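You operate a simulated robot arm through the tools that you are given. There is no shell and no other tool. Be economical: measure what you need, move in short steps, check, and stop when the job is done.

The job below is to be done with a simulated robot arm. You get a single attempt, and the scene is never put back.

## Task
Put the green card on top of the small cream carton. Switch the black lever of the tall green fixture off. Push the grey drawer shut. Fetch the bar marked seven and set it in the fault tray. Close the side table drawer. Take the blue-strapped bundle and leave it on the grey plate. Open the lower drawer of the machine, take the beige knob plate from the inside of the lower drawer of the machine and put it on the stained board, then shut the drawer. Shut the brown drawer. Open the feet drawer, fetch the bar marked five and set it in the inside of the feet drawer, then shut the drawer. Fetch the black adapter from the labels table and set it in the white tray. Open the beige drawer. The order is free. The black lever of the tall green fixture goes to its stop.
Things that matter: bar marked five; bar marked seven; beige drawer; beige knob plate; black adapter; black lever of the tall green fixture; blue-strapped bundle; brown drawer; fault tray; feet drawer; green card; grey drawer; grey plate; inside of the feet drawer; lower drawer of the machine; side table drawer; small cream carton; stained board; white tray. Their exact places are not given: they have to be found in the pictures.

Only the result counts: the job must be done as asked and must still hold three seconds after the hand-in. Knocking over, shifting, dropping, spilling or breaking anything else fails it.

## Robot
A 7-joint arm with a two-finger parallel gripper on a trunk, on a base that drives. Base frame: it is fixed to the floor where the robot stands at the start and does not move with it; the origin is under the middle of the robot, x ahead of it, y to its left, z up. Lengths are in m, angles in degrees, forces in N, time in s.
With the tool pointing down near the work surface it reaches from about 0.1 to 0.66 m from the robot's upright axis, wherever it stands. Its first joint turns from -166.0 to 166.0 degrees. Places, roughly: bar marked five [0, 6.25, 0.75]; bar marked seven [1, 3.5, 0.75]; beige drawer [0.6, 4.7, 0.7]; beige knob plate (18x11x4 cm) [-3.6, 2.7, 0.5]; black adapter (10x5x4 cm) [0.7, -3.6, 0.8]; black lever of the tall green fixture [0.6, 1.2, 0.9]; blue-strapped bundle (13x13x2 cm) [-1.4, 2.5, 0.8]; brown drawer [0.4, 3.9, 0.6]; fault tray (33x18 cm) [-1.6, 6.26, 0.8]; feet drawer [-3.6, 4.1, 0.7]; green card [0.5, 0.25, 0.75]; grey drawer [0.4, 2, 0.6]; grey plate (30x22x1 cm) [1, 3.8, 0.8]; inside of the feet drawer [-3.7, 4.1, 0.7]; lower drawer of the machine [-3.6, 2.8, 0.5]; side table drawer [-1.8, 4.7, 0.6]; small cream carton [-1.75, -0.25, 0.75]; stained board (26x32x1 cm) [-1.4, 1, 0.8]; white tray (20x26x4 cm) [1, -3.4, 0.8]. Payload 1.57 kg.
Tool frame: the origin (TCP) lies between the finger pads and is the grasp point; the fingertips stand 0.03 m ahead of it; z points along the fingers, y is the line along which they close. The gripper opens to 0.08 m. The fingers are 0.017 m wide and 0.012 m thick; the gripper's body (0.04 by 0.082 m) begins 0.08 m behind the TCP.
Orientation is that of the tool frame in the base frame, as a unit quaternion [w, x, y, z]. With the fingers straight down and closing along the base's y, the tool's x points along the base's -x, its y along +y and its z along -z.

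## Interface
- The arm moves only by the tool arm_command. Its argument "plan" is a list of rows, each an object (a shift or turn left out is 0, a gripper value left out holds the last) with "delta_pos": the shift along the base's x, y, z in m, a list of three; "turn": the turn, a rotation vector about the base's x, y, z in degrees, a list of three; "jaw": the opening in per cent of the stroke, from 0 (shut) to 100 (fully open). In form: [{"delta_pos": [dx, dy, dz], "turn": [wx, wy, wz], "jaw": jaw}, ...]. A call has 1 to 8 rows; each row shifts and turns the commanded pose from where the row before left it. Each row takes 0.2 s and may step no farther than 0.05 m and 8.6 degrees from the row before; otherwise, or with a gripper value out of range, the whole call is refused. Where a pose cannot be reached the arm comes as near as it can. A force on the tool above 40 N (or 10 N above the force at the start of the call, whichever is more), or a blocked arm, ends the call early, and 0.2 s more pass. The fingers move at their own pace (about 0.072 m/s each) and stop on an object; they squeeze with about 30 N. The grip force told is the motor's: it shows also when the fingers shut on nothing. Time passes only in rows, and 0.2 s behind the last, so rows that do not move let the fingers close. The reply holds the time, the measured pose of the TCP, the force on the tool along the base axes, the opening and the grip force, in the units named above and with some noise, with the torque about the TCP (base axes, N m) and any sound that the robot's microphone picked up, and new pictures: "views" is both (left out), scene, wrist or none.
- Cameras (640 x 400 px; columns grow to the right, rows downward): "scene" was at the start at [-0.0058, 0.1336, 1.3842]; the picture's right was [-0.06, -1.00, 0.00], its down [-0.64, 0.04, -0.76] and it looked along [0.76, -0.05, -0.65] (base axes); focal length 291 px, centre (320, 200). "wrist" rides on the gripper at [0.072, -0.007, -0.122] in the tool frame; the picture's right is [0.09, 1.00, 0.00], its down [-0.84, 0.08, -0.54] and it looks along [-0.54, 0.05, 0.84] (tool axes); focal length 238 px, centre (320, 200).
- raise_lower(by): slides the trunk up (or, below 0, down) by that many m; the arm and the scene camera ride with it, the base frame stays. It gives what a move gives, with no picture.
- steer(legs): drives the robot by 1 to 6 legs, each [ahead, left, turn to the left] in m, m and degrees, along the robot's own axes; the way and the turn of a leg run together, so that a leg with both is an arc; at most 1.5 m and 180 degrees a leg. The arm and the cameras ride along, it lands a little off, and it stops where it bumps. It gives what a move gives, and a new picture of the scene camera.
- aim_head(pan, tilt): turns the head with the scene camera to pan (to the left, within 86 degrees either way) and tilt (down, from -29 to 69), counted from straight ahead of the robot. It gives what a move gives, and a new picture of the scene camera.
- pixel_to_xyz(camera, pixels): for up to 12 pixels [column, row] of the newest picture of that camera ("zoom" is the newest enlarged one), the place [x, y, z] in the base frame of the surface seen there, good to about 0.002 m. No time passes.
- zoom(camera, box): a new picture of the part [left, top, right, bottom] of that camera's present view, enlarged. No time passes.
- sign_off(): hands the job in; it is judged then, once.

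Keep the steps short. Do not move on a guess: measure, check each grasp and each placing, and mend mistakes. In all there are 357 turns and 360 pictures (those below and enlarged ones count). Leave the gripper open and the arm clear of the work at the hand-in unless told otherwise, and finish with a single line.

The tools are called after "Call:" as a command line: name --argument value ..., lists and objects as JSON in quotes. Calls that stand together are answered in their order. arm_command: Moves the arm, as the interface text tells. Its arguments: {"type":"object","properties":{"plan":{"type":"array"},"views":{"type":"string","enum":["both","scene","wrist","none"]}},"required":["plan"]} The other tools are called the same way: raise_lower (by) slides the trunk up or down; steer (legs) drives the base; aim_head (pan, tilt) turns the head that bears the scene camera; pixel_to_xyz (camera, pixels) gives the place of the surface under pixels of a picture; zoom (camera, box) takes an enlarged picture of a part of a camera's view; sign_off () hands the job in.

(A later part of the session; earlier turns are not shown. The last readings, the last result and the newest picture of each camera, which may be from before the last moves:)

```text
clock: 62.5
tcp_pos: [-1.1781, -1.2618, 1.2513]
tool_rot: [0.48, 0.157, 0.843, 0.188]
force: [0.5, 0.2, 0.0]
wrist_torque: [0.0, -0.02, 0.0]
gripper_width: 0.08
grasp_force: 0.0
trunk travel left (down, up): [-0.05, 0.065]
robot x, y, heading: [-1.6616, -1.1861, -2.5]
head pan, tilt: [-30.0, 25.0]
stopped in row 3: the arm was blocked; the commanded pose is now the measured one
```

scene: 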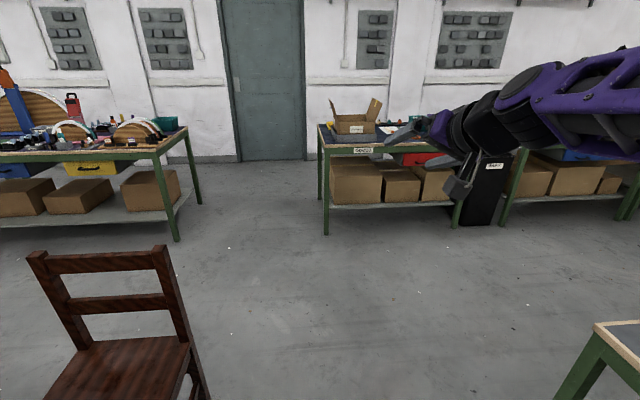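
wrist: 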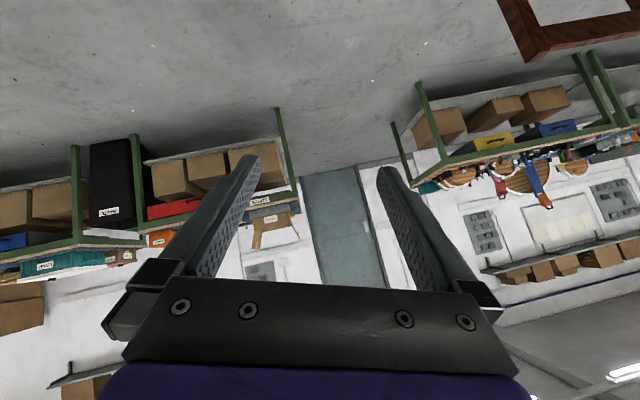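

Look at the arm's shape with the head.

Call:
aim_head --pan -60 --tilt 20

```text
clock: 63.5
tcp_pos: [-1.1779, -1.2614, 1.2509]
tool_rot: [0.48, 0.158, 0.843, 0.186]
force: [0.3, -0.6, -0.1]
wrist_torque: [0.0, 0.02, -0.01]
gripper_width: 0.0799
grasp_force: 0.2
trunk travel left (down, up): [-0.05, 0.065]
robot x, y, heading: [-1.6676, -1.1872, -2.3]
head pan, tilt: [-60.0, 20.0]
```

scene: 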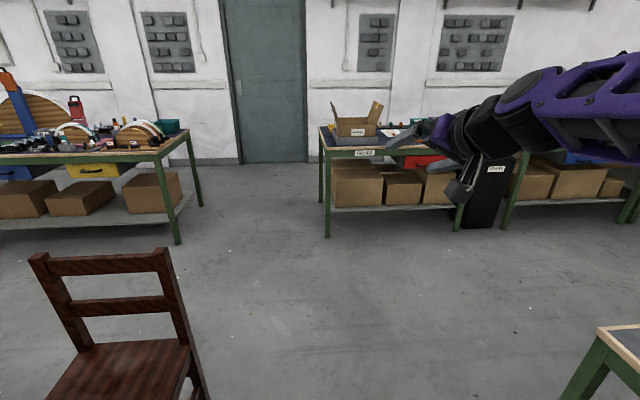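

Call:
zoom --camera "scene" --box '[0, 0, 640, 400]'

```text
1.00 times, centred on (320, 200) of scene (not enlarged: the box is as wide or as high as the picture)
```

zoom: 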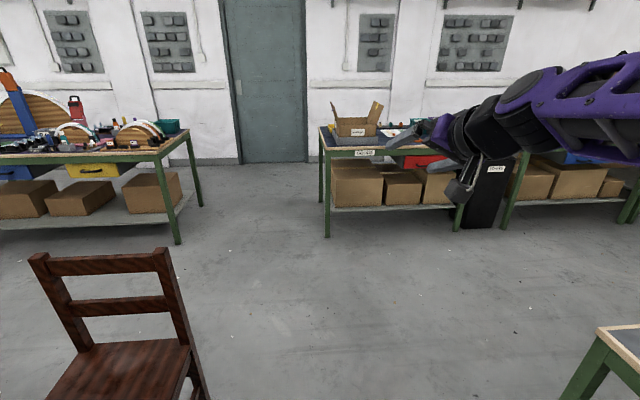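

The view doesn't match pan -60: the arm's upper link seems to press against the head. Turn the head left, away from the arm.

Call:
aim_head --pan 10 --tilt 30

Call:
zoom --camera "scene" --box '[0, 0, 640, 400]'

```text
clock: 64.9
tcp_pos: [-1.1754, -1.257, 1.2495]
tool_rot: [0.477, 0.153, 0.845, 0.187]
force: [-0.3, -0.5, 0.0]
wrist_torque: [-0.02, 0.03, 0.01]
gripper_width: 0.08
grasp_force: 0.1
trunk travel left (down, up): [-0.05, 0.065]
robot x, y, heading: [-1.6655, -1.1886, -2.3]
head pan, tilt: [10.0, 30.0]
```

scene: 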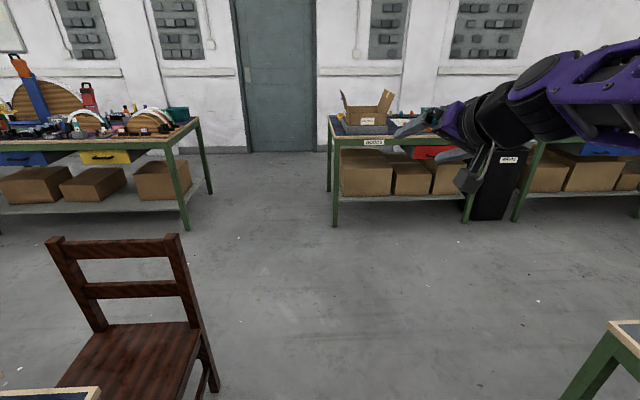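

```text
1.00 times, centred on (320, 200) of scene (not enlarged: the box is as wide or as high as the picture)
```

zoom: 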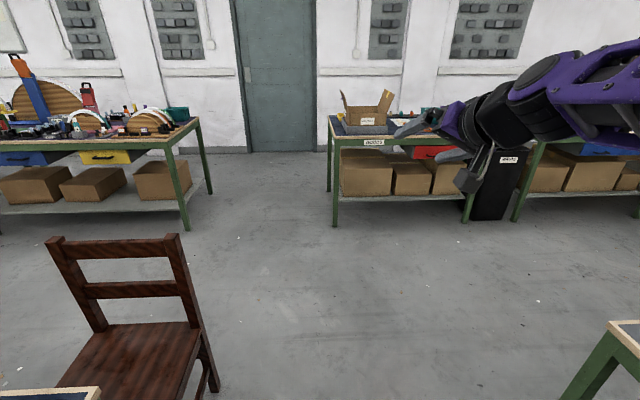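

Call:
aim_head --pan 60 --tilt 30

Call:
arm_command --plan '[{"delta_pos": [0.0, 0.0, -0.03]}, {"delta_pos": [0.0, 0.0, -0.03]}, {"delta_pos": [0.0, 0, -0.03]}]' --views "scene"

```text
clock: 66.1
tcp_pos: [-1.1767, -1.2575, 1.2488]
tool_rot: [0.477, 0.153, 0.845, 0.187]
force: [-1.6, 0.7, 0.4]
wrist_torque: [0.01, -0.02, -0.02]
gripper_width: 0.08
grasp_force: 0.0
trunk travel left (down, up): [-0.05, 0.065]
robot x, y, heading: [-1.6641, -1.1855, -2.4]
head pan, tilt: [60.0, 30.0]
```

scene: 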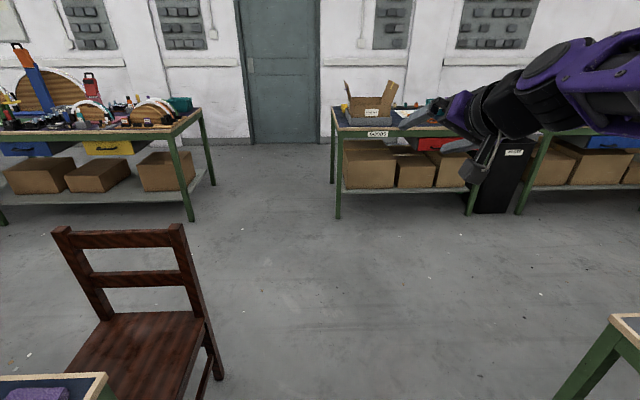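

```text
clock: 66.9
tcp_pos: [-1.175, -1.2578, 1.1577]
tool_rot: [0.477, 0.155, 0.845, 0.185]
force: [0.9, 0.3, -0.2]
wrist_torque: [-0.03, 0.01, -0.03]
gripper_width: 0.0799
grasp_force: 0.1
trunk travel left (down, up): [-0.05, 0.065]
robot x, y, heading: [-1.6657, -1.1865, -2.6]
head pan, tilt: [60.0, 30.0]
```

scene: 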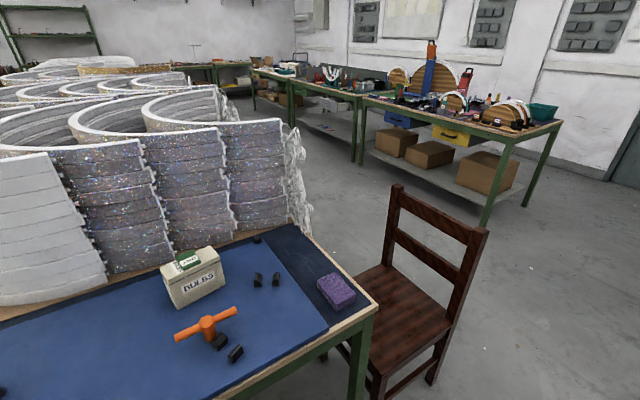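

Arm free now (head turned away). Straighten the tool.

Call:
arm_command --plan '[{"delta_pos": [0, 0.015, -0.015], "turn": [-2.8, 7.2, 2.34]}, {"delta_pos": [0, 0.015, -0.015], "turn": [-2.8, 7.2, 2.34]}, {"delta_pos": [0, 0.015, -0.015], "turn": [-2.8, 7.2, 2.34]}, {"delta_pos": [0, 0.015, -0.015], "turn": [-2.8, 7.2, 2.34]}, {"delta_pos": [-0.02, 0.015, -0.015], "turn": [-2.8, 7.2, 2.34]}, {"delta_pos": [-0.02, 0.015, -0.015], "turn": [-2.8, 7.2, 2.34]}, {"delta_pos": [-0.02, 0.015, 0], "turn": [-2.8, 7.2, 2.34]}, {"delta_pos": [-0.02, 0, 0], "turn": [-2.8, 7.2, 2.34]}]' --views "none"

Call:
aim_head --pan 0 --tilt 25

```text
clock: 68.7
tcp_pos: [-1.2579, -1.155, 1.0685]
tool_rot: [-0.001, 0.0, 1.0, -0.001]
force: [0.2, 0.4, -0.5]
wrist_torque: [0.02, 0.01, 0.0]
gripper_width: 0.0798
grasp_force: 0.0
trunk travel left (down, up): [-0.05, 0.065]
robot x, y, heading: [-1.6632, -1.1853, -2.4]
head pan, tilt: [60.0, 30.0]
```

```text
clock: 70.0
tcp_pos: [-1.2576, -1.1553, 1.0689]
tool_rot: [0.002, 0.0, 1.0, 0.0]
force: [0.1, 0.1, -0.6]
wrist_torque: [0.01, 0.0, -0.02]
gripper_width: 0.0798
grasp_force: 0.1
trunk travel left (down, up): [-0.05, 0.065]
robot x, y, heading: [-1.6647, -1.1854, -2.6]
head pan, tilt: [0.0, 25.0]
```

scene: 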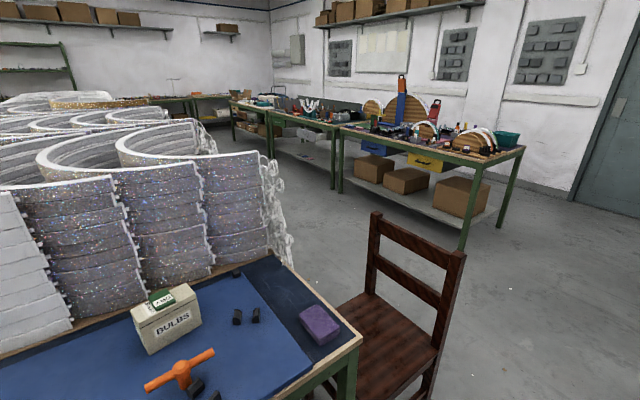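

Call:
zoom --camera "scene" --box '[0, 0, 640, 400]'

```text
1.00 times, centred on (320, 200) of scene (not enlarged: the box is as wide or as high as the picture)
```

zoom: 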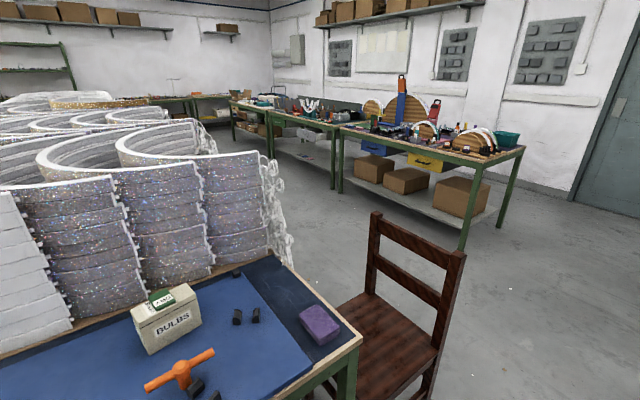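

Call:
arm_command --plan '[{"delta_pos": [0, 0, 0]}, {"delta_pos": [0, 0, 0]}]' --views "scene"

```text
clock: 70.6
tcp_pos: [-1.2571, -1.156, 1.0688]
tool_rot: [0.0, 0.0, 1.0, 0.0]
force: [-0.6, -0.4, 0.5]
wrist_torque: [0.0, 0.0, 0.01]
gripper_width: 0.08
grasp_force: 0.0
trunk travel left (down, up): [-0.05, 0.065]
robot x, y, heading: [-1.6667, -1.1866, -2.5]
head pan, tilt: [0.0, 25.0]
```

scene: 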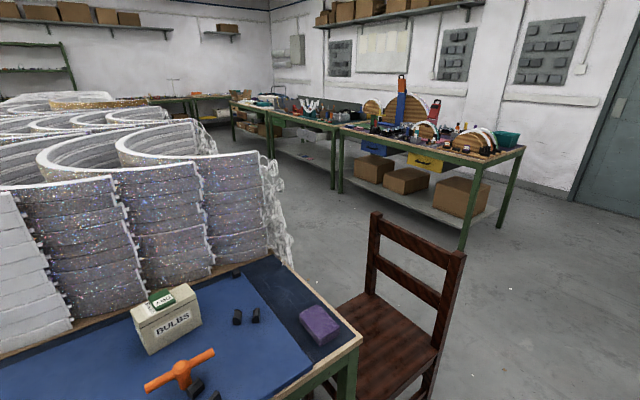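

The head still cannot turn right past the arm. Extend the arm forward and low to free it.

Call:
arm_command --plan '[{"delta_pos": [0.04, 0, -0.03]}, {"delta_pos": [0.04, 0, -0.03]}, {"delta_pos": [0.04, 0, -0.03]}, {"delta_pos": [0.04, 0, -0.03]}, {"delta_pos": [0.04, 0, -0.03]}, {"delta_pos": [0, -0.03, 0]}, {"delta_pos": [0, -0.03, 0]}, {"delta_pos": [0, -0.03, 0]}]' --views "both"

```text
clock: 72.4
tcp_pos: [-1.0585, -1.2429, 0.9185]
tool_rot: [0.0, 0.0, 1.0, 0.0]
force: [0.6, 0.5, 0.4]
wrist_torque: [0.0, 0.03, -0.01]
gripper_width: 0.08
grasp_force: 0.0
trunk travel left (down, up): [-0.05, 0.065]
robot x, y, heading: [-1.6619, -1.1862, -2.2]
head pan, tilt: [0.0, 25.0]
```

scene: 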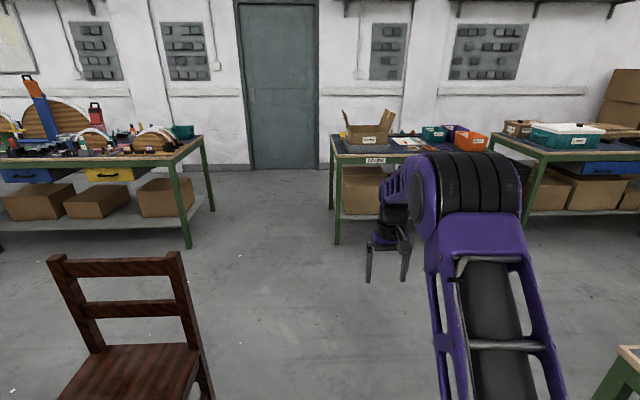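
wrist: 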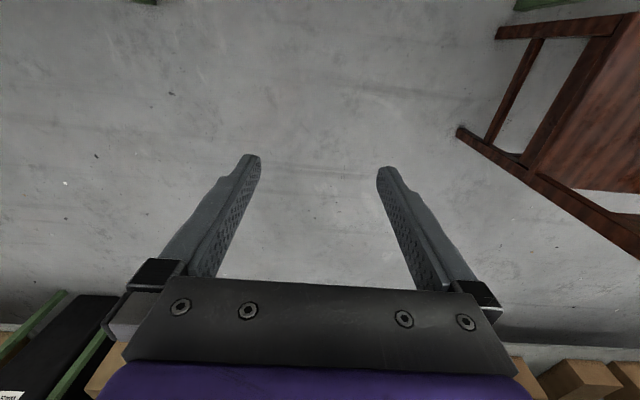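

Head free again. Now measure the tables toward the labels table (right).

Call:
pixel_to_xyz --camera "scene" --pixels '[[338, 243], [330, 160], [470, 210], [500, 150], [590, 395], [640, 350], [250, 165], [188, 245], [590, 130], [620, 350]]'

Call:
aim_head --pan -60 --tilt 20

```text
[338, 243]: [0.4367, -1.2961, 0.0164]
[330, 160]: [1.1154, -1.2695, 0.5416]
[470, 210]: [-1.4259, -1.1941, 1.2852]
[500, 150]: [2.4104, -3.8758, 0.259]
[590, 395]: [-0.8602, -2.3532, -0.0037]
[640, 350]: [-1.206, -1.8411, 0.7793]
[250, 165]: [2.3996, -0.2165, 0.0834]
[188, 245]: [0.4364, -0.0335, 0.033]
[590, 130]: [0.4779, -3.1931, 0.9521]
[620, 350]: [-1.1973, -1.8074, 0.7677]
```

```text
clock: 73.7
tcp_pos: [-1.0596, -1.2448, 0.9184]
tool_rot: [0.001, 0.0, 1.0, 0.0]
force: [-0.5, 0.2, -0.2]
wrist_torque: [0.03, -0.01, -0.02]
gripper_width: 0.0799
grasp_force: 0.1
trunk travel left (down, up): [-0.05, 0.065]
robot x, y, heading: [-1.6664, -1.1874, -2.4]
head pan, tilt: [-60.0, 20.0]
```

scene: 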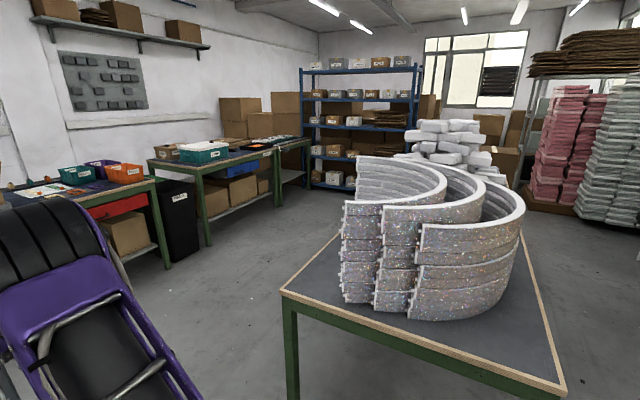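

Aisle is clear. Drive ahead 1.2 m, then right 2.3 m to face the labels table.

Call:
steer --legs '[[1.2, 0, 2.4], [0, -1.15, 0], [0, -1.2, 0]]'

Call:
aim_head --pan 10 --tilt 35

```text
clock: 101.7
tcp_pos: [0.1287, -3.5647, 0.9182]
tool_rot: [0.001, -0.004, 1.0, 0.0]
force: [0.0, -0.2, -0.3]
wrist_torque: [0.0, 0.0, -0.01]
gripper_width: 0.0799
grasp_force: 0.1
trunk travel left (down, up): [-0.05, 0.065]
robot x, y, heading: [-0.4795, -3.513, -1.5]
head pan, tilt: [-60.0, 20.0]
```

scene: 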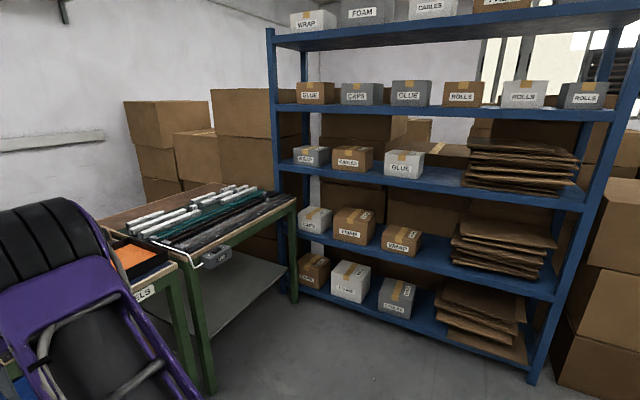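

```text
clock: 103.1
tcp_pos: [0.1307, -3.5645, 0.9187]
tool_rot: [0.001, -0.004, 1.0, 0.0]
force: [-0.4, 0.4, 0.0]
wrist_torque: [0.04, -0.01, 0.0]
gripper_width: 0.08
grasp_force: 0.0
trunk travel left (down, up): [-0.05, 0.065]
robot x, y, heading: [-0.4817, -3.512, -2.1]
head pan, tilt: [10.0, 35.0]
```

scene: 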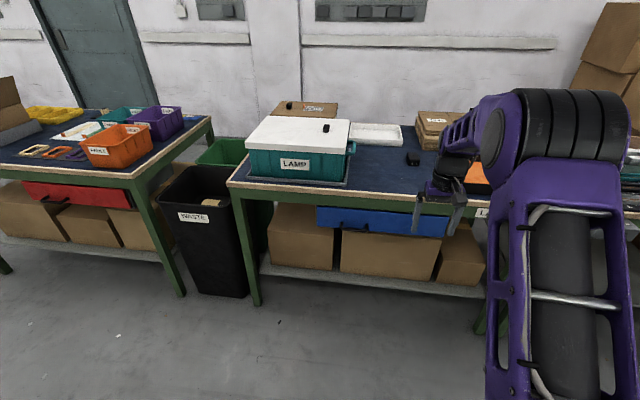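

I see the black adapter at (413,158), the white tray at (378,133), teal LAMP box, a black item also on the LAMP lid (326,127). Zoom and measure.

Call:
zoom --camera "scene" --box '[300, 100, 460, 200]'

Call:
pixel_to_xyz --camera "scene" --pixels '[[413, 158], [413, 154], [378, 136], [352, 145], [400, 147], [402, 128], [350, 125], [326, 127], [390, 185], [420, 188], [290, 103]]'

```text
4.00 times, centred on (380, 150) of scene
```

zoom: 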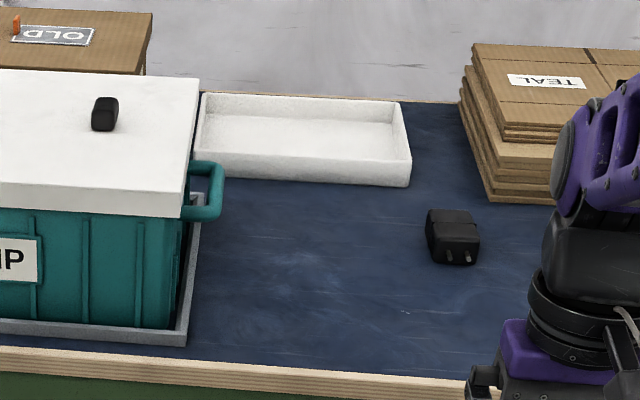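

```text
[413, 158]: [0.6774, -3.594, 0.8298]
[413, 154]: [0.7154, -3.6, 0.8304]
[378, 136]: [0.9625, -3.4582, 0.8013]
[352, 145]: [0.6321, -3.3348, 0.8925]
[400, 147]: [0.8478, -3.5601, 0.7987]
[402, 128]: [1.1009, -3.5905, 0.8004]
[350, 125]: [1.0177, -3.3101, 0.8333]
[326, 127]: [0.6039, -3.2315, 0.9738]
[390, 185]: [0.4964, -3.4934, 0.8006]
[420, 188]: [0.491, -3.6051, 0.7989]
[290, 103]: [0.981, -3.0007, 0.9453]
```

Call:
pixel_to_xyz --camera "zoom" --pixels '[[430, 212], [472, 215], [480, 238], [432, 235], [452, 262], [205, 97], [400, 105], [200, 172], [408, 182], [300, 165], [300, 135], [455, 225]]'

Call:
pixel_to_xyz --camera "scene" --pixels '[[300, 189], [380, 235], [390, 270], [480, 330], [300, 275], [258, 305], [400, 290], [430, 212], [345, 165], [260, 178]]'

```text
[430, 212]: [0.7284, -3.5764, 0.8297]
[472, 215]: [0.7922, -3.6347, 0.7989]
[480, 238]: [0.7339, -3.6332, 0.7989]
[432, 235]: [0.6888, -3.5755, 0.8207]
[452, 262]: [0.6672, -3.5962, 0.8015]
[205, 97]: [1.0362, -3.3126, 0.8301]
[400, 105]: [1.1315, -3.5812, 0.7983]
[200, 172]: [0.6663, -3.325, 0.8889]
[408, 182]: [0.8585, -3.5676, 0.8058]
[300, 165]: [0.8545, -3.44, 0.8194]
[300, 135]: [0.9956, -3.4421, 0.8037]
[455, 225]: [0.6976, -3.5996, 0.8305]
```

```text
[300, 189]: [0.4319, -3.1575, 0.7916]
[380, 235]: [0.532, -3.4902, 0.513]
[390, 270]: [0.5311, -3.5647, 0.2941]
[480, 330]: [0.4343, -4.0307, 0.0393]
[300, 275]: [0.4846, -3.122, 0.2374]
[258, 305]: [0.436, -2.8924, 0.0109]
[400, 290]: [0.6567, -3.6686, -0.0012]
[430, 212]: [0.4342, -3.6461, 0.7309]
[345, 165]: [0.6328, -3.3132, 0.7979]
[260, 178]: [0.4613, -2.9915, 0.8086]
```

Adapter body: y ≈ -3.576…-3.62, x ≈ 0.672…0.735, top z 0.830. Tray x 0.86–1.06, y -3.31…-3.57. The tray is deep on the table, so I'll use a tool pitched 40° forward both to pick and to place. First lift and pitch.

Call:
arm_command --plan '[{"delta_pos": [0.0, 0, 0.03], "turn": [0, -8, 0]}, {"delta_pos": [0.0, 0, 0.03], "turn": [0, -8, 0]}, {"delta_pos": [0.02, 0, 0.03], "turn": [0, -8, 0]}, {"delta_pos": [0.02, 0, 0.03], "turn": [0, -8, 0]}, {"delta_pos": [0.02, 0, 0.0], "turn": [0, -8, 0]}, {"delta_pos": [0, 0, 0]}]' --views "none"

Call:
steer --legs '[[0.38, -0.02, 2]]'

```text
clock: 104.5
tcp_pos: [0.1897, -3.5637, 1.0393]
tool_rot: [0.344, -0.004, 0.939, -0.002]
force: [0.8, -0.3, -0.1]
wrist_torque: [-0.02, -0.03, -0.02]
gripper_width: 0.0801
grasp_force: 0.0
trunk travel left (down, up): [-0.05, 0.065]
robot x, y, heading: [-0.4742, -3.515, -1.9]
head pan, tilt: [10.0, 35.0]
```

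```text
clock: 106.9
tcp_pos: [0.5689, -3.5672, 1.0381]
tool_rot: [0.342, -0.021, 0.939, 0.005]
force: [-0.8, 0.2, 0.7]
wrist_torque: [0.01, 0.03, -0.01]
gripper_width: 0.0802
grasp_force: 0.1
trunk travel left (down, up): [-0.05, 0.065]
robot x, y, heading: [-0.098, -3.5363, 0.1]
head pan, tilt: [10.0, 35.0]
```

scene: 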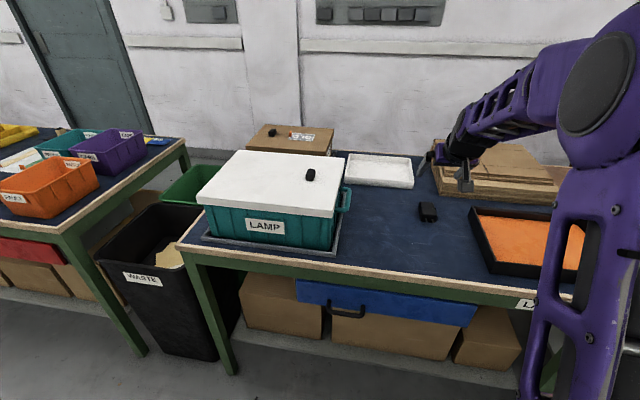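

Call:
zoom --camera "scene" --box '[380, 170, 480, 232]'

Call:
pixel_to_xyz --camera "zoom" --pixels '[[270, 205], [350, 205], [270, 260], [350, 265], [310, 230], [285, 300], [345, 300], [310, 285], [370, 225], [265, 230], [370, 290]]'

```text
6.40 times, centred on (430, 201) of scene
```

zoom: 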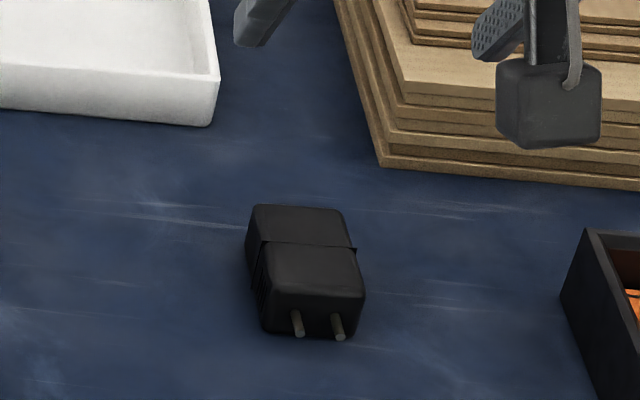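

```text
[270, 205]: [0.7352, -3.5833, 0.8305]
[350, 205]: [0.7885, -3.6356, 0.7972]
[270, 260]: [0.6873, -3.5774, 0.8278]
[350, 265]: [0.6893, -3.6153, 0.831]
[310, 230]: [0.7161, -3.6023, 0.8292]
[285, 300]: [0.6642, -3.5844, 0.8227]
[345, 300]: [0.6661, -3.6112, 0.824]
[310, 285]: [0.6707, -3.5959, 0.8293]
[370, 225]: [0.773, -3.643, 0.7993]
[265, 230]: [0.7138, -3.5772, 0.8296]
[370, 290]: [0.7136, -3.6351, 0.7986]
```

Adapter centre ≈(0.70,-3.597). Move above it with the pitched tool.

Call:
arm_command --plan '[{"delta_pos": [0.04, -0.015, -0.02]}, {"delta_pos": [0.04, -0.015, -0.02]}, {"delta_pos": [0.041, 0, -0.02]}, {"delta_pos": [0, 0, -0.04]}, {"delta_pos": [0, 0, -0.04]}, {"delta_pos": [0, 0, 0]}]'

```text
clock: 108.3
tcp_pos: [0.6916, -3.5983, 0.9006]
tool_rot: [0.343, -0.021, 0.939, 0.004]
force: [-0.2, -0.6, -1.0]
wrist_torque: [-0.01, 0.01, 0.0]
gripper_width: 0.08
grasp_force: 0.1
trunk travel left (down, up): [-0.05, 0.065]
robot x, y, heading: [-0.102, -3.5385, 0.2]
head pan, tilt: [10.0, 35.0]
```

scene: 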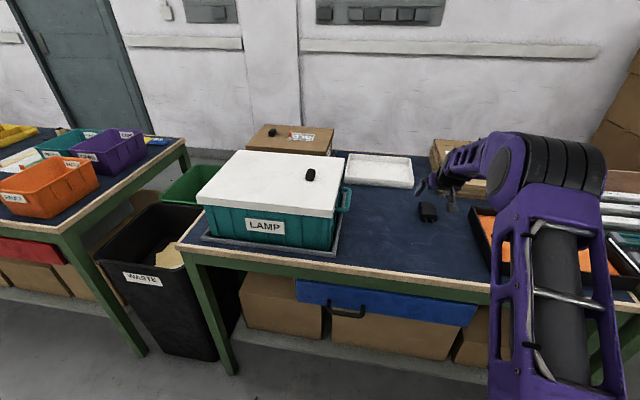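
wrist: 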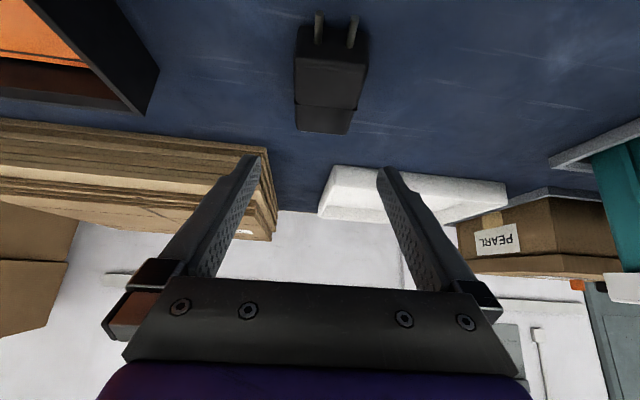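

Descend to z≈0.834.

Call:
arm_command --plan '[{"delta_pos": [0, 0, -0.04]}, {"delta_pos": [0.0, 0.001, -0.026]}, {"delta_pos": [0, 0, 0]}]' --views "wrist"

```text
clock: 109.1
tcp_pos: [0.6894, -3.5966, 0.8329]
tool_rot: [0.342, -0.02, 0.939, 0.004]
force: [-1.0, 0.0, 0.1]
wrist_torque: [0.0, -0.03, 0.01]
gripper_width: 0.0799
grasp_force: 0.1
trunk travel left (down, up): [-0.05, 0.065]
robot x, y, heading: [-0.1007, -3.5422, 0.1]
head pan, tilt: [10.0, 35.0]
```

wrist: 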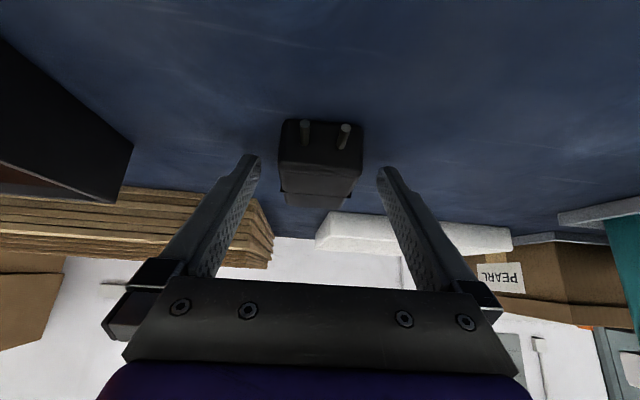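

Call:
arm_command --plan '[{"jaw": 30}, {"jaw": 30}, {"jaw": 30}, {"delta_pos": [0, 0, 0.03]}, {"delta_pos": [0, 0, 0.04]}, {"delta_pos": [0, 0, 0.04]}]' --views "wrist"

```text
clock: 110.5
tcp_pos: [0.6859, -3.5933, 0.9462]
tool_rot: [0.342, -0.021, 0.94, 0.005]
force: [0.4, 0.0, -1.4]
wrist_torque: [-0.02, 0.02, 0.01]
gripper_width: 0.0453
grasp_force: 30.3
trunk travel left (down, up): [-0.05, 0.065]
robot x, y, heading: [-0.0989, -3.5426, -0.1]
head pan, tilt: [10.0, 35.0]
```

wrist: 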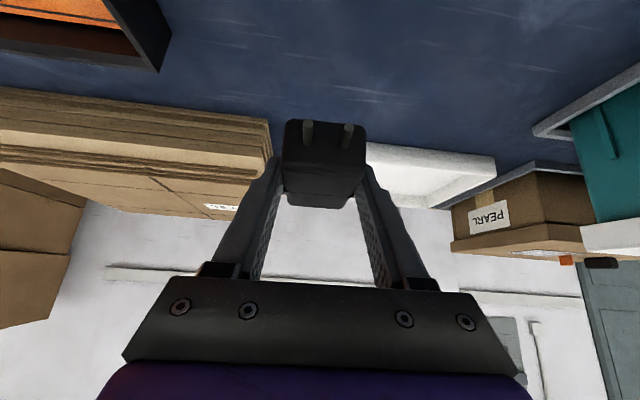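

Held firmly. Drive 0.17 m ahead and 0.1 m left toward the tray.

Call:
steer --legs '[[0.17, 0.1, 0]]'

```text
clock: 112.1
tcp_pos: [0.8558, -3.4998, 0.9468]
tool_rot: [0.343, -0.016, 0.939, 0.003]
force: [0.7, -0.6, -1.1]
wrist_torque: [-0.03, 0.0, 0.02]
gripper_width: 0.0457
grasp_force: 29.9
trunk travel left (down, up): [-0.05, 0.065]
robot x, y, heading: [0.0703, -3.4416, -0.2]
head pan, tilt: [10.0, 35.0]
```

scene: 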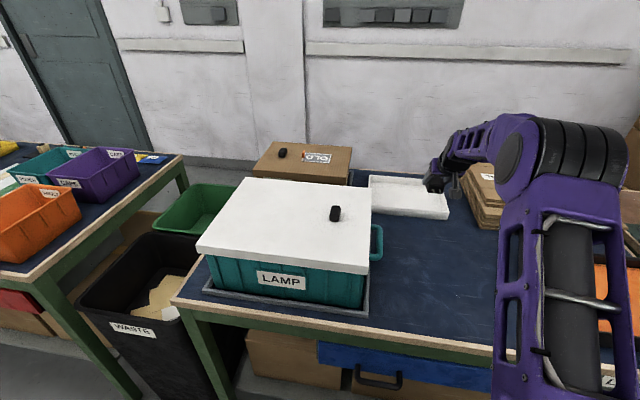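

Call:
arm_command --plan '[{"delta_pos": [0.03, 0.018, 0]}, {"delta_pos": [0.03, 0.018, 0]}, {"delta_pos": [0.024, 0.014, -0.02]}, {"delta_pos": [0, 0, -0.03]}, {"delta_pos": [0, 0, 0]}]'

Call:
pixel_to_xyz --camera "scene" --pixels '[[371, 180], [448, 215], [372, 208], [410, 205], [420, 183]]'

```text
clock: 113.3
tcp_pos: [0.9372, -3.4503, 0.8964]
tool_rot: [0.343, -0.018, 0.939, 0.004]
force: [1.0, 0.2, -1.5]
wrist_torque: [-0.03, 0.01, 0.0]
gripper_width: 0.0453
grasp_force: 30.5
trunk travel left (down, up): [-0.05, 0.065]
robot x, y, heading: [0.068, -3.4402, -0.1]
head pan, tilt: [10.0, 35.0]
```

scene: 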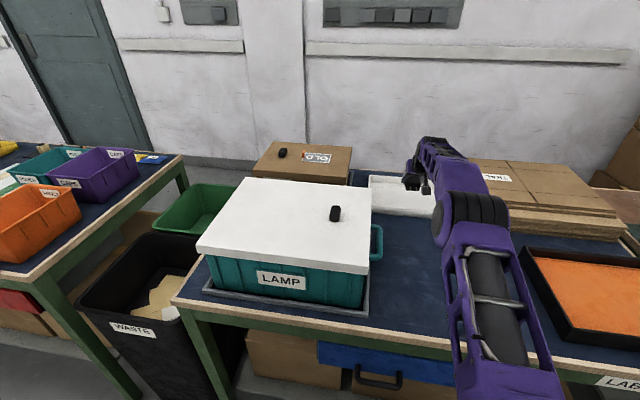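
wrist: 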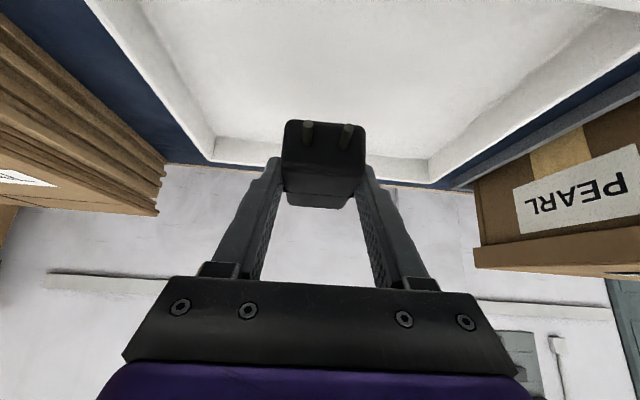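

```text
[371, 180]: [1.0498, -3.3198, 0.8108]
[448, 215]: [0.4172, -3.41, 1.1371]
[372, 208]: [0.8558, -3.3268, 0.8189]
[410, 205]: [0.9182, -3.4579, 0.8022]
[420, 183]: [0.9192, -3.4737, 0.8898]
```

Inside the tray laterally. Lower in steps to z ≈ 0.837.

Call:
arm_command --plan '[{"delta_pos": [0, 0, -0.03]}, {"delta_pos": [0, 0, -0.022]}, {"delta_pos": [0, 0, -0.006]}, {"delta_pos": [0, 0, 0]}]' --views "wrist"

```text
clock: 114.3
tcp_pos: [0.9395, -3.4489, 0.8385]
tool_rot: [0.342, -0.018, 0.939, 0.004]
force: [-0.1, 0.1, -1.8]
wrist_torque: [-0.01, 0.02, 0.0]
gripper_width: 0.0453
grasp_force: 29.5
trunk travel left (down, up): [-0.05, 0.065]
robot x, y, heading: [0.0707, -3.4388, 0.0]
head pan, tilt: [10.0, 35.0]
```

wrist: 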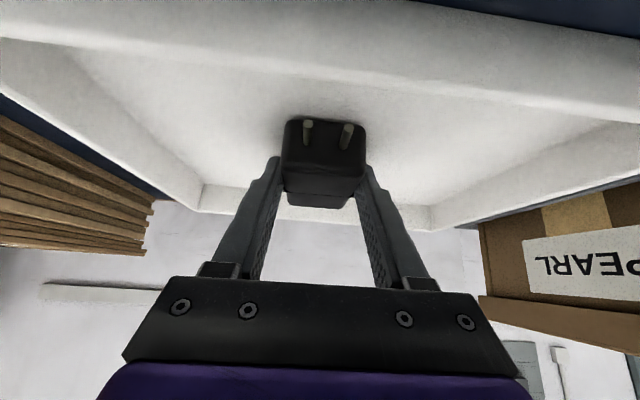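

Call:
arm_command --plan '[{"delta_pos": [0, 0, -0.003]}, {"delta_pos": [0, 0, 0]}, {"jaw": 70}, {"jaw": 90}, {"jaw": 90}, {"delta_pos": [-0.02, 0, 0.04]}, {"delta_pos": [-0.03, 0, 0.04]}, {"delta_pos": [-0.02, 0, 0.04]}]'

Call:
zoom --camera "scene" --box '[350, 150, 510, 250]'

```text
clock: 116.1
tcp_pos: [0.8689, -3.4501, 0.9547]
tool_rot: [0.342, -0.017, 0.94, 0.003]
force: [0.0, 0.3, -0.6]
wrist_torque: [0.02, 0.01, -0.02]
gripper_width: 0.0721
grasp_force: 0.0
trunk travel left (down, up): [-0.05, 0.065]
robot x, y, heading: [0.0712, -3.4393, -0.3]
head pan, tilt: [10.0, 35.0]
```

scene: 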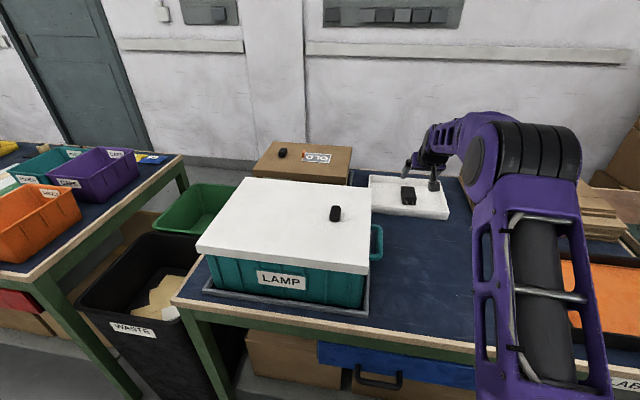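
wrist: 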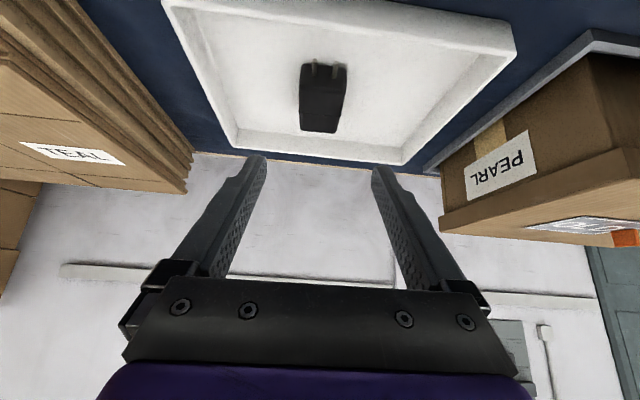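

```text
4.00 times, centred on (430, 200) of scene
```

zoom: 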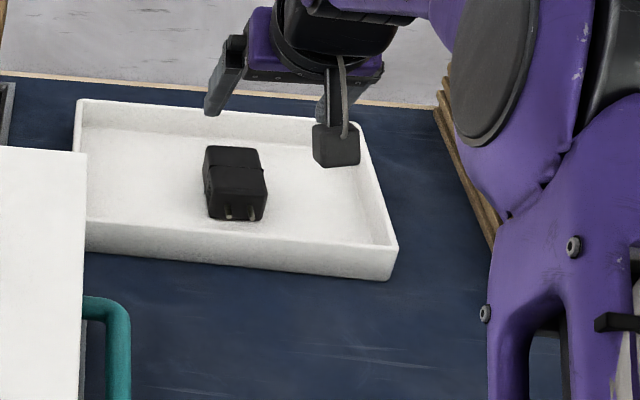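

Adapter is in the tray. Retract and straighten the tool, then drive to the green fixture at y≈1.2.

Call:
arm_command --plan '[{"delta_pos": [-0.03, 0, 0.03]}, {"delta_pos": [-0.04, 0, 0.02], "turn": [0, 8, 0]}, {"delta_pos": [-0.04, 0, 0.02], "turn": [0, 8, 0]}, {"delta_pos": [-0.03, 0, 0], "turn": [0, 8, 0]}, {"delta_pos": [-0.03, 0, 0], "turn": [0, 8, 0]}, {"delta_pos": [-0.03, 0, 0], "turn": [0, 8, 0]}]' --views "none"

Call:
steer --legs '[[-0.5, 0, 0], [0, 1.5, 0], [0, 1.5, 0], [0, 1.4, 0]]'

```text
clock: 117.5
tcp_pos: [0.6692, -3.4478, 1.0229]
tool_rot: [-0.001, -0.016, 1.0, 0.009]
force: [-0.8, 0.0, -0.9]
wrist_torque: [-0.01, 0.0, 0.01]
gripper_width: 0.0722
grasp_force: 0.0
trunk travel left (down, up): [-0.05, 0.065]
robot x, y, heading: [0.069, -3.4386, -0.4]
head pan, tilt: [10.0, 35.0]
```

```text
clock: 162.0
tcp_pos: [0.2884, 0.9487, 1.0226]
tool_rot: [0.001, -0.013, 1.0, 0.009]
force: [0.6, -0.2, 0.3]
wrist_torque: [-0.01, 0.03, -0.01]
gripper_width: 0.0722
grasp_force: 0.0
trunk travel left (down, up): [-0.05, 0.065]
robot x, y, heading: [-0.3072, 0.96, -0.4]
head pan, tilt: [10.0, 35.0]
```

scene: 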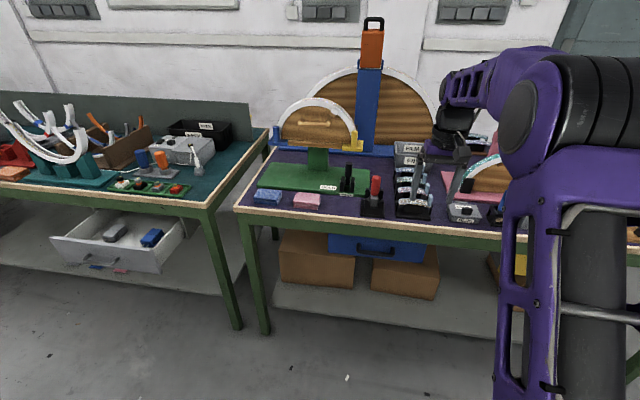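

I see the green fixture (green base, at (310,170)) with a lever around (347,180), and the open grey drawer at (115,245). Zoom in.

Call:
zoom --camera "scene" --box '[240, 90, 400, 220]'

Call:
zoom --camera "scene" --box '[0, 90, 260, 300]'

```text
3.08 times, centred on (320, 155) of scene
```

zoom: 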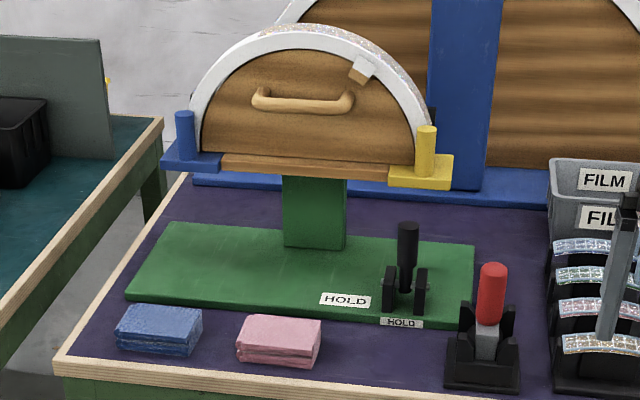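

```text
1.90 times, centred on (130, 195) of scene
```

zoom: 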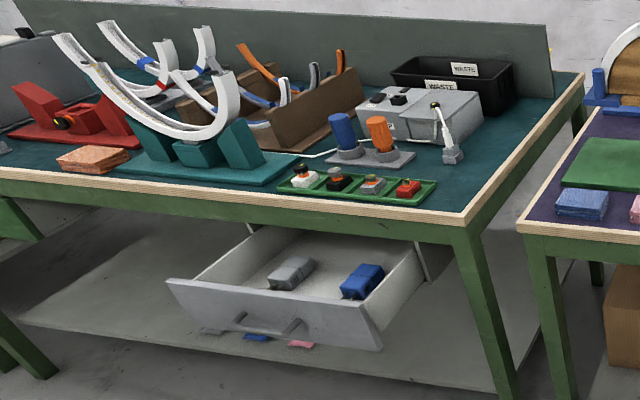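

Call:
zoom --camera "scene" --box '[325, 155, 395, 215]'

Call:
pixel_to_xyz --camera "zoom" --pixels '[[205, 75], [205, 180], [165, 210], [245, 215], [155, 275], [200, 240], [200, 290], [205, 25], [205, 140]]'

```text
6.67 times, centred on (360, 185) of scene
```

zoom: 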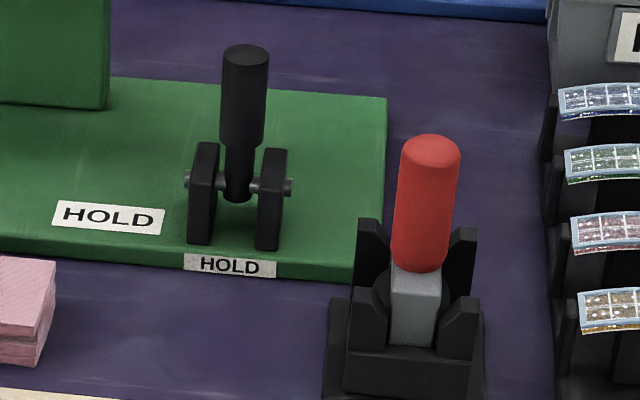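

```text
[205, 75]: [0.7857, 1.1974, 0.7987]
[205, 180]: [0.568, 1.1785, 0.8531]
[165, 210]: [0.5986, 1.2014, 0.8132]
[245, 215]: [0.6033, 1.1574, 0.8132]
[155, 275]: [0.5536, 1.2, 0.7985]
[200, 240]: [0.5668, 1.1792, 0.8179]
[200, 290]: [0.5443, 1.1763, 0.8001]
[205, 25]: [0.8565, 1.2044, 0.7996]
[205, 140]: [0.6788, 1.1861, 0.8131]
```

Call:
pixel_to_xyz --camera "zoom" --pixels '[[245, 52], [245, 80], [242, 130], [238, 170], [238, 190], [262, 187], [202, 150], [272, 155], [250, 190], [268, 245], [228, 100], [264, 100]]'

```text
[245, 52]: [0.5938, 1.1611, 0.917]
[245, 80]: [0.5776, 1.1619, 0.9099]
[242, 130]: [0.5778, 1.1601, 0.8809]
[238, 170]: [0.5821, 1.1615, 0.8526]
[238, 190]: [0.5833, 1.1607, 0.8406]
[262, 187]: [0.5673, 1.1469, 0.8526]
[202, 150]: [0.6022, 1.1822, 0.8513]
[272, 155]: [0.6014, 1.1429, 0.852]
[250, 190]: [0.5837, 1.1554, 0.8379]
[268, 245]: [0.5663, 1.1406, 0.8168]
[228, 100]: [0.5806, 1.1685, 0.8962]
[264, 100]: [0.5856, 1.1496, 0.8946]
```

The black lever stands upright, pivot ≈(0.585,1.162,0.845), top z ≈0.917, swinging in x. I need to find which way is "off"; drive closer and look with the wrist camera.

Call:
steer --legs '[[0.2, 0.12, 0.4]]'

Call:
arm_command --plan '[{"delta_pos": [0.0, 0.03, 0.02]}, {"delta_pos": [0, 0.03, 0.02]}, {"delta_pos": [0, 0.02, 0]}]' --views "wrist"

```text
clock: 163.8
tcp_pos: [0.4879, 1.0734, 1.0221]
tool_rot: [0.001, -0.02, 1.0, 0.008]
force: [0.9, -1.0, -0.4]
wrist_torque: [-0.02, 0.0, -0.03]
gripper_width: 0.072
grasp_force: 0.0
trunk travel left (down, up): [-0.05, 0.065]
robot x, y, heading: [-0.1123, 1.0756, 0.3]
head pan, tilt: [10.0, 35.0]
```

scene: 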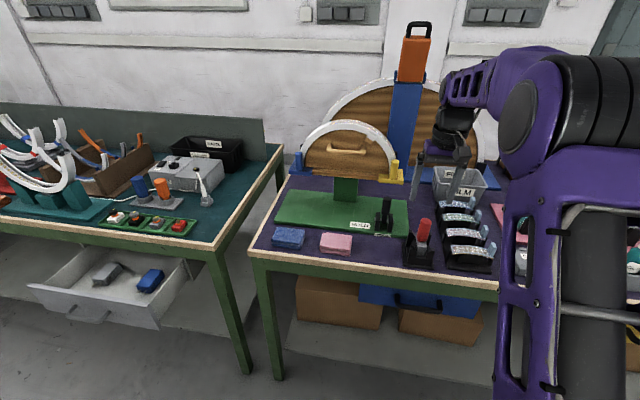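

```text
clock: 164.6
tcp_pos: [0.4883, 1.154, 1.0633]
tool_rot: [0.0, -0.02, 1.0, 0.008]
force: [0.4, 0.6, -0.1]
wrist_torque: [0.01, -0.02, 0.0]
gripper_width: 0.072
grasp_force: 0.0
trunk travel left (down, up): [-0.05, 0.065]
robot x, y, heading: [-0.1124, 1.0776, 0.5]
head pan, tilt: [10.0, 35.0]
```

wrist: 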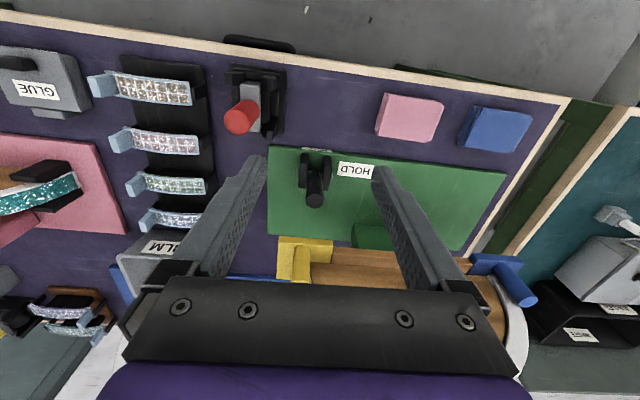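

Call:
zoom --camera "wrist" --box '[260, 130, 390, 215]'

Call:
zoom --camera "scene" --box '[340, 185, 420, 245]'

```text
4.71 times, centred on (325, 172) of wrist
```

zoom: 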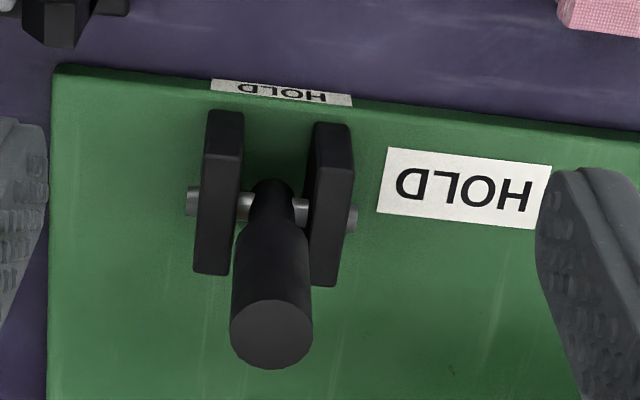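

```text
6.67 times, centred on (380, 215) of scene
```

zoom: 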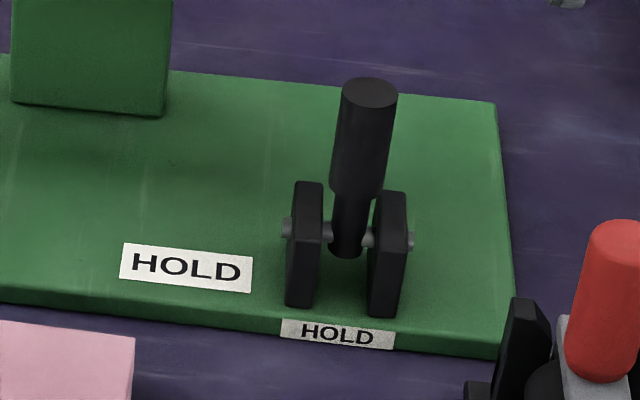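

Lever is vertical. I'll test gently which way it moves. First measure nearby obstacles (yellow block, wood front).

Call:
pixel_to_xyz --camera "scene" --pixels '[[395, 170], [390, 180], [345, 175], [345, 155], [345, 190], [384, 203], [424, 228], [298, 165], [376, 225], [310, 195]]'

Call:
pixel_to_xyz --camera "zoom" --pixels '[[368, 93], [360, 150], [345, 240], [290, 230], [412, 240], [300, 190], [300, 300]]'

```text
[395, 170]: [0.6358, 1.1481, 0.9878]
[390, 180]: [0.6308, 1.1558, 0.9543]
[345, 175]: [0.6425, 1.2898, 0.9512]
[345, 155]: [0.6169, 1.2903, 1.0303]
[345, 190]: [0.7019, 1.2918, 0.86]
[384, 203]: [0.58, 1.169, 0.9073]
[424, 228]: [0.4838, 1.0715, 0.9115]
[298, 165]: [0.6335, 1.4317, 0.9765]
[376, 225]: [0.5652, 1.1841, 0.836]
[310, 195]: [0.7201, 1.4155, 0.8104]
```

```text
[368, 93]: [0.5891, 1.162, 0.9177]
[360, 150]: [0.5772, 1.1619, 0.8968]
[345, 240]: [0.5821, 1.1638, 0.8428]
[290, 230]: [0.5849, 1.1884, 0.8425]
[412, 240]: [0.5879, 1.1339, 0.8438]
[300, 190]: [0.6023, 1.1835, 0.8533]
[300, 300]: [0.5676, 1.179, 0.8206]
```

Pivot at (0.587,1.162,0.843). I'll grip the handle and feel in both directions.

Call:
arm_command --plan '[{"delta_pos": [0.035, 0.004, 0], "jaw": 60}, {"delta_pos": [0.035, 0.004, 0]}, {"delta_pos": [0.03, 0, -0.03]}, {"delta_pos": [0, 0, -0.04]}, {"delta_pos": [0, 0, -0.04]}, {"delta_pos": [0, 0, -0.036]}, {"delta_pos": [0, 0, 0]}]'

```text
clock: 166.2
tcp_pos: [0.5832, 1.1617, 0.9166]
tool_rot: [0.001, -0.02, 1.0, 0.008]
force: [0.4, 0.1, -0.4]
wrist_torque: [0.0, 0.03, -0.01]
gripper_width: 0.0483
grasp_force: 0.1
out of reach, approached as far as the arm can: row 3
trunk travel left (down, up): [-0.05, 0.065]
robot x, y, heading: [-0.1106, 1.0742, 0.4]
head pan, tilt: [10.0, 35.0]
```

scene: 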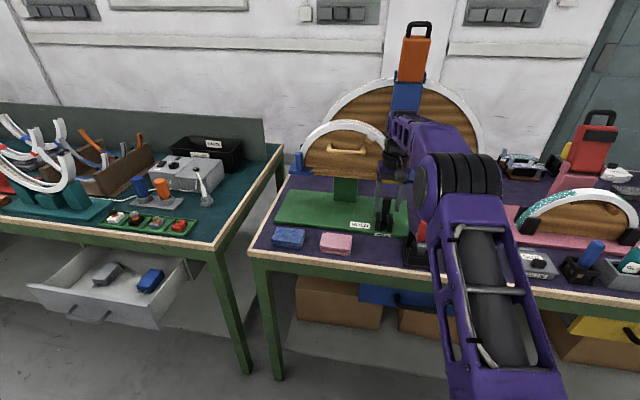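
wrist: 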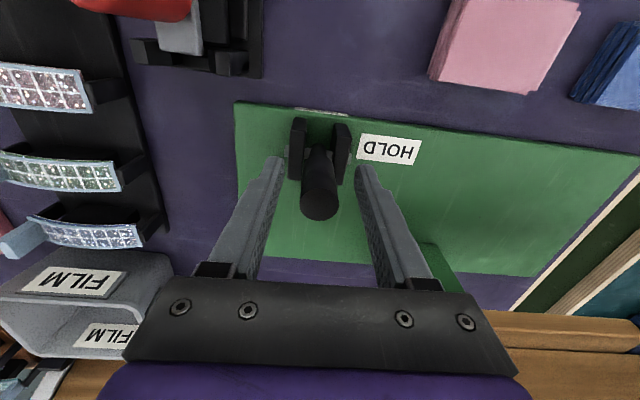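

Call:
arm_command --plan '[{"jaw": 10}, {"jaw": 10}, {"jaw": 10}, {"delta_pos": [-0.008, 0, 0]}, {"delta_pos": [-0.004, 0, 0]}, {"delta_pos": [0, 0, 0]}]' --views "wrist"

```text
clock: 167.6
tcp_pos: [0.5704, 1.162, 0.9168]
tool_rot: [0.0, -0.022, 1.0, 0.009]
force: [3.1, 1.5, 1.9]
wrist_torque: [0.05, -0.28, 0.0]
gripper_width: 0.0217
grasp_force: 35.1
trunk travel left (down, up): [-0.05, 0.065]
robot x, y, heading: [-0.1114, 1.0745, 0.4]
head pan, tilt: [10.0, 35.0]
```

wrist: 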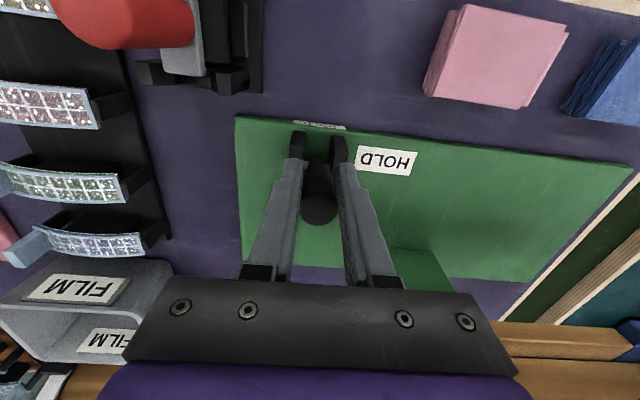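

Call:
zoom --camera "scene" --box '[340, 170, 440, 245]'

```text
5.33 times, centred on (390, 208) of scene
```

zoom: 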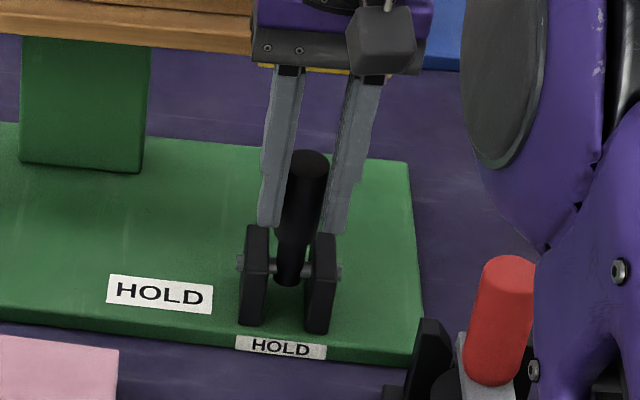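

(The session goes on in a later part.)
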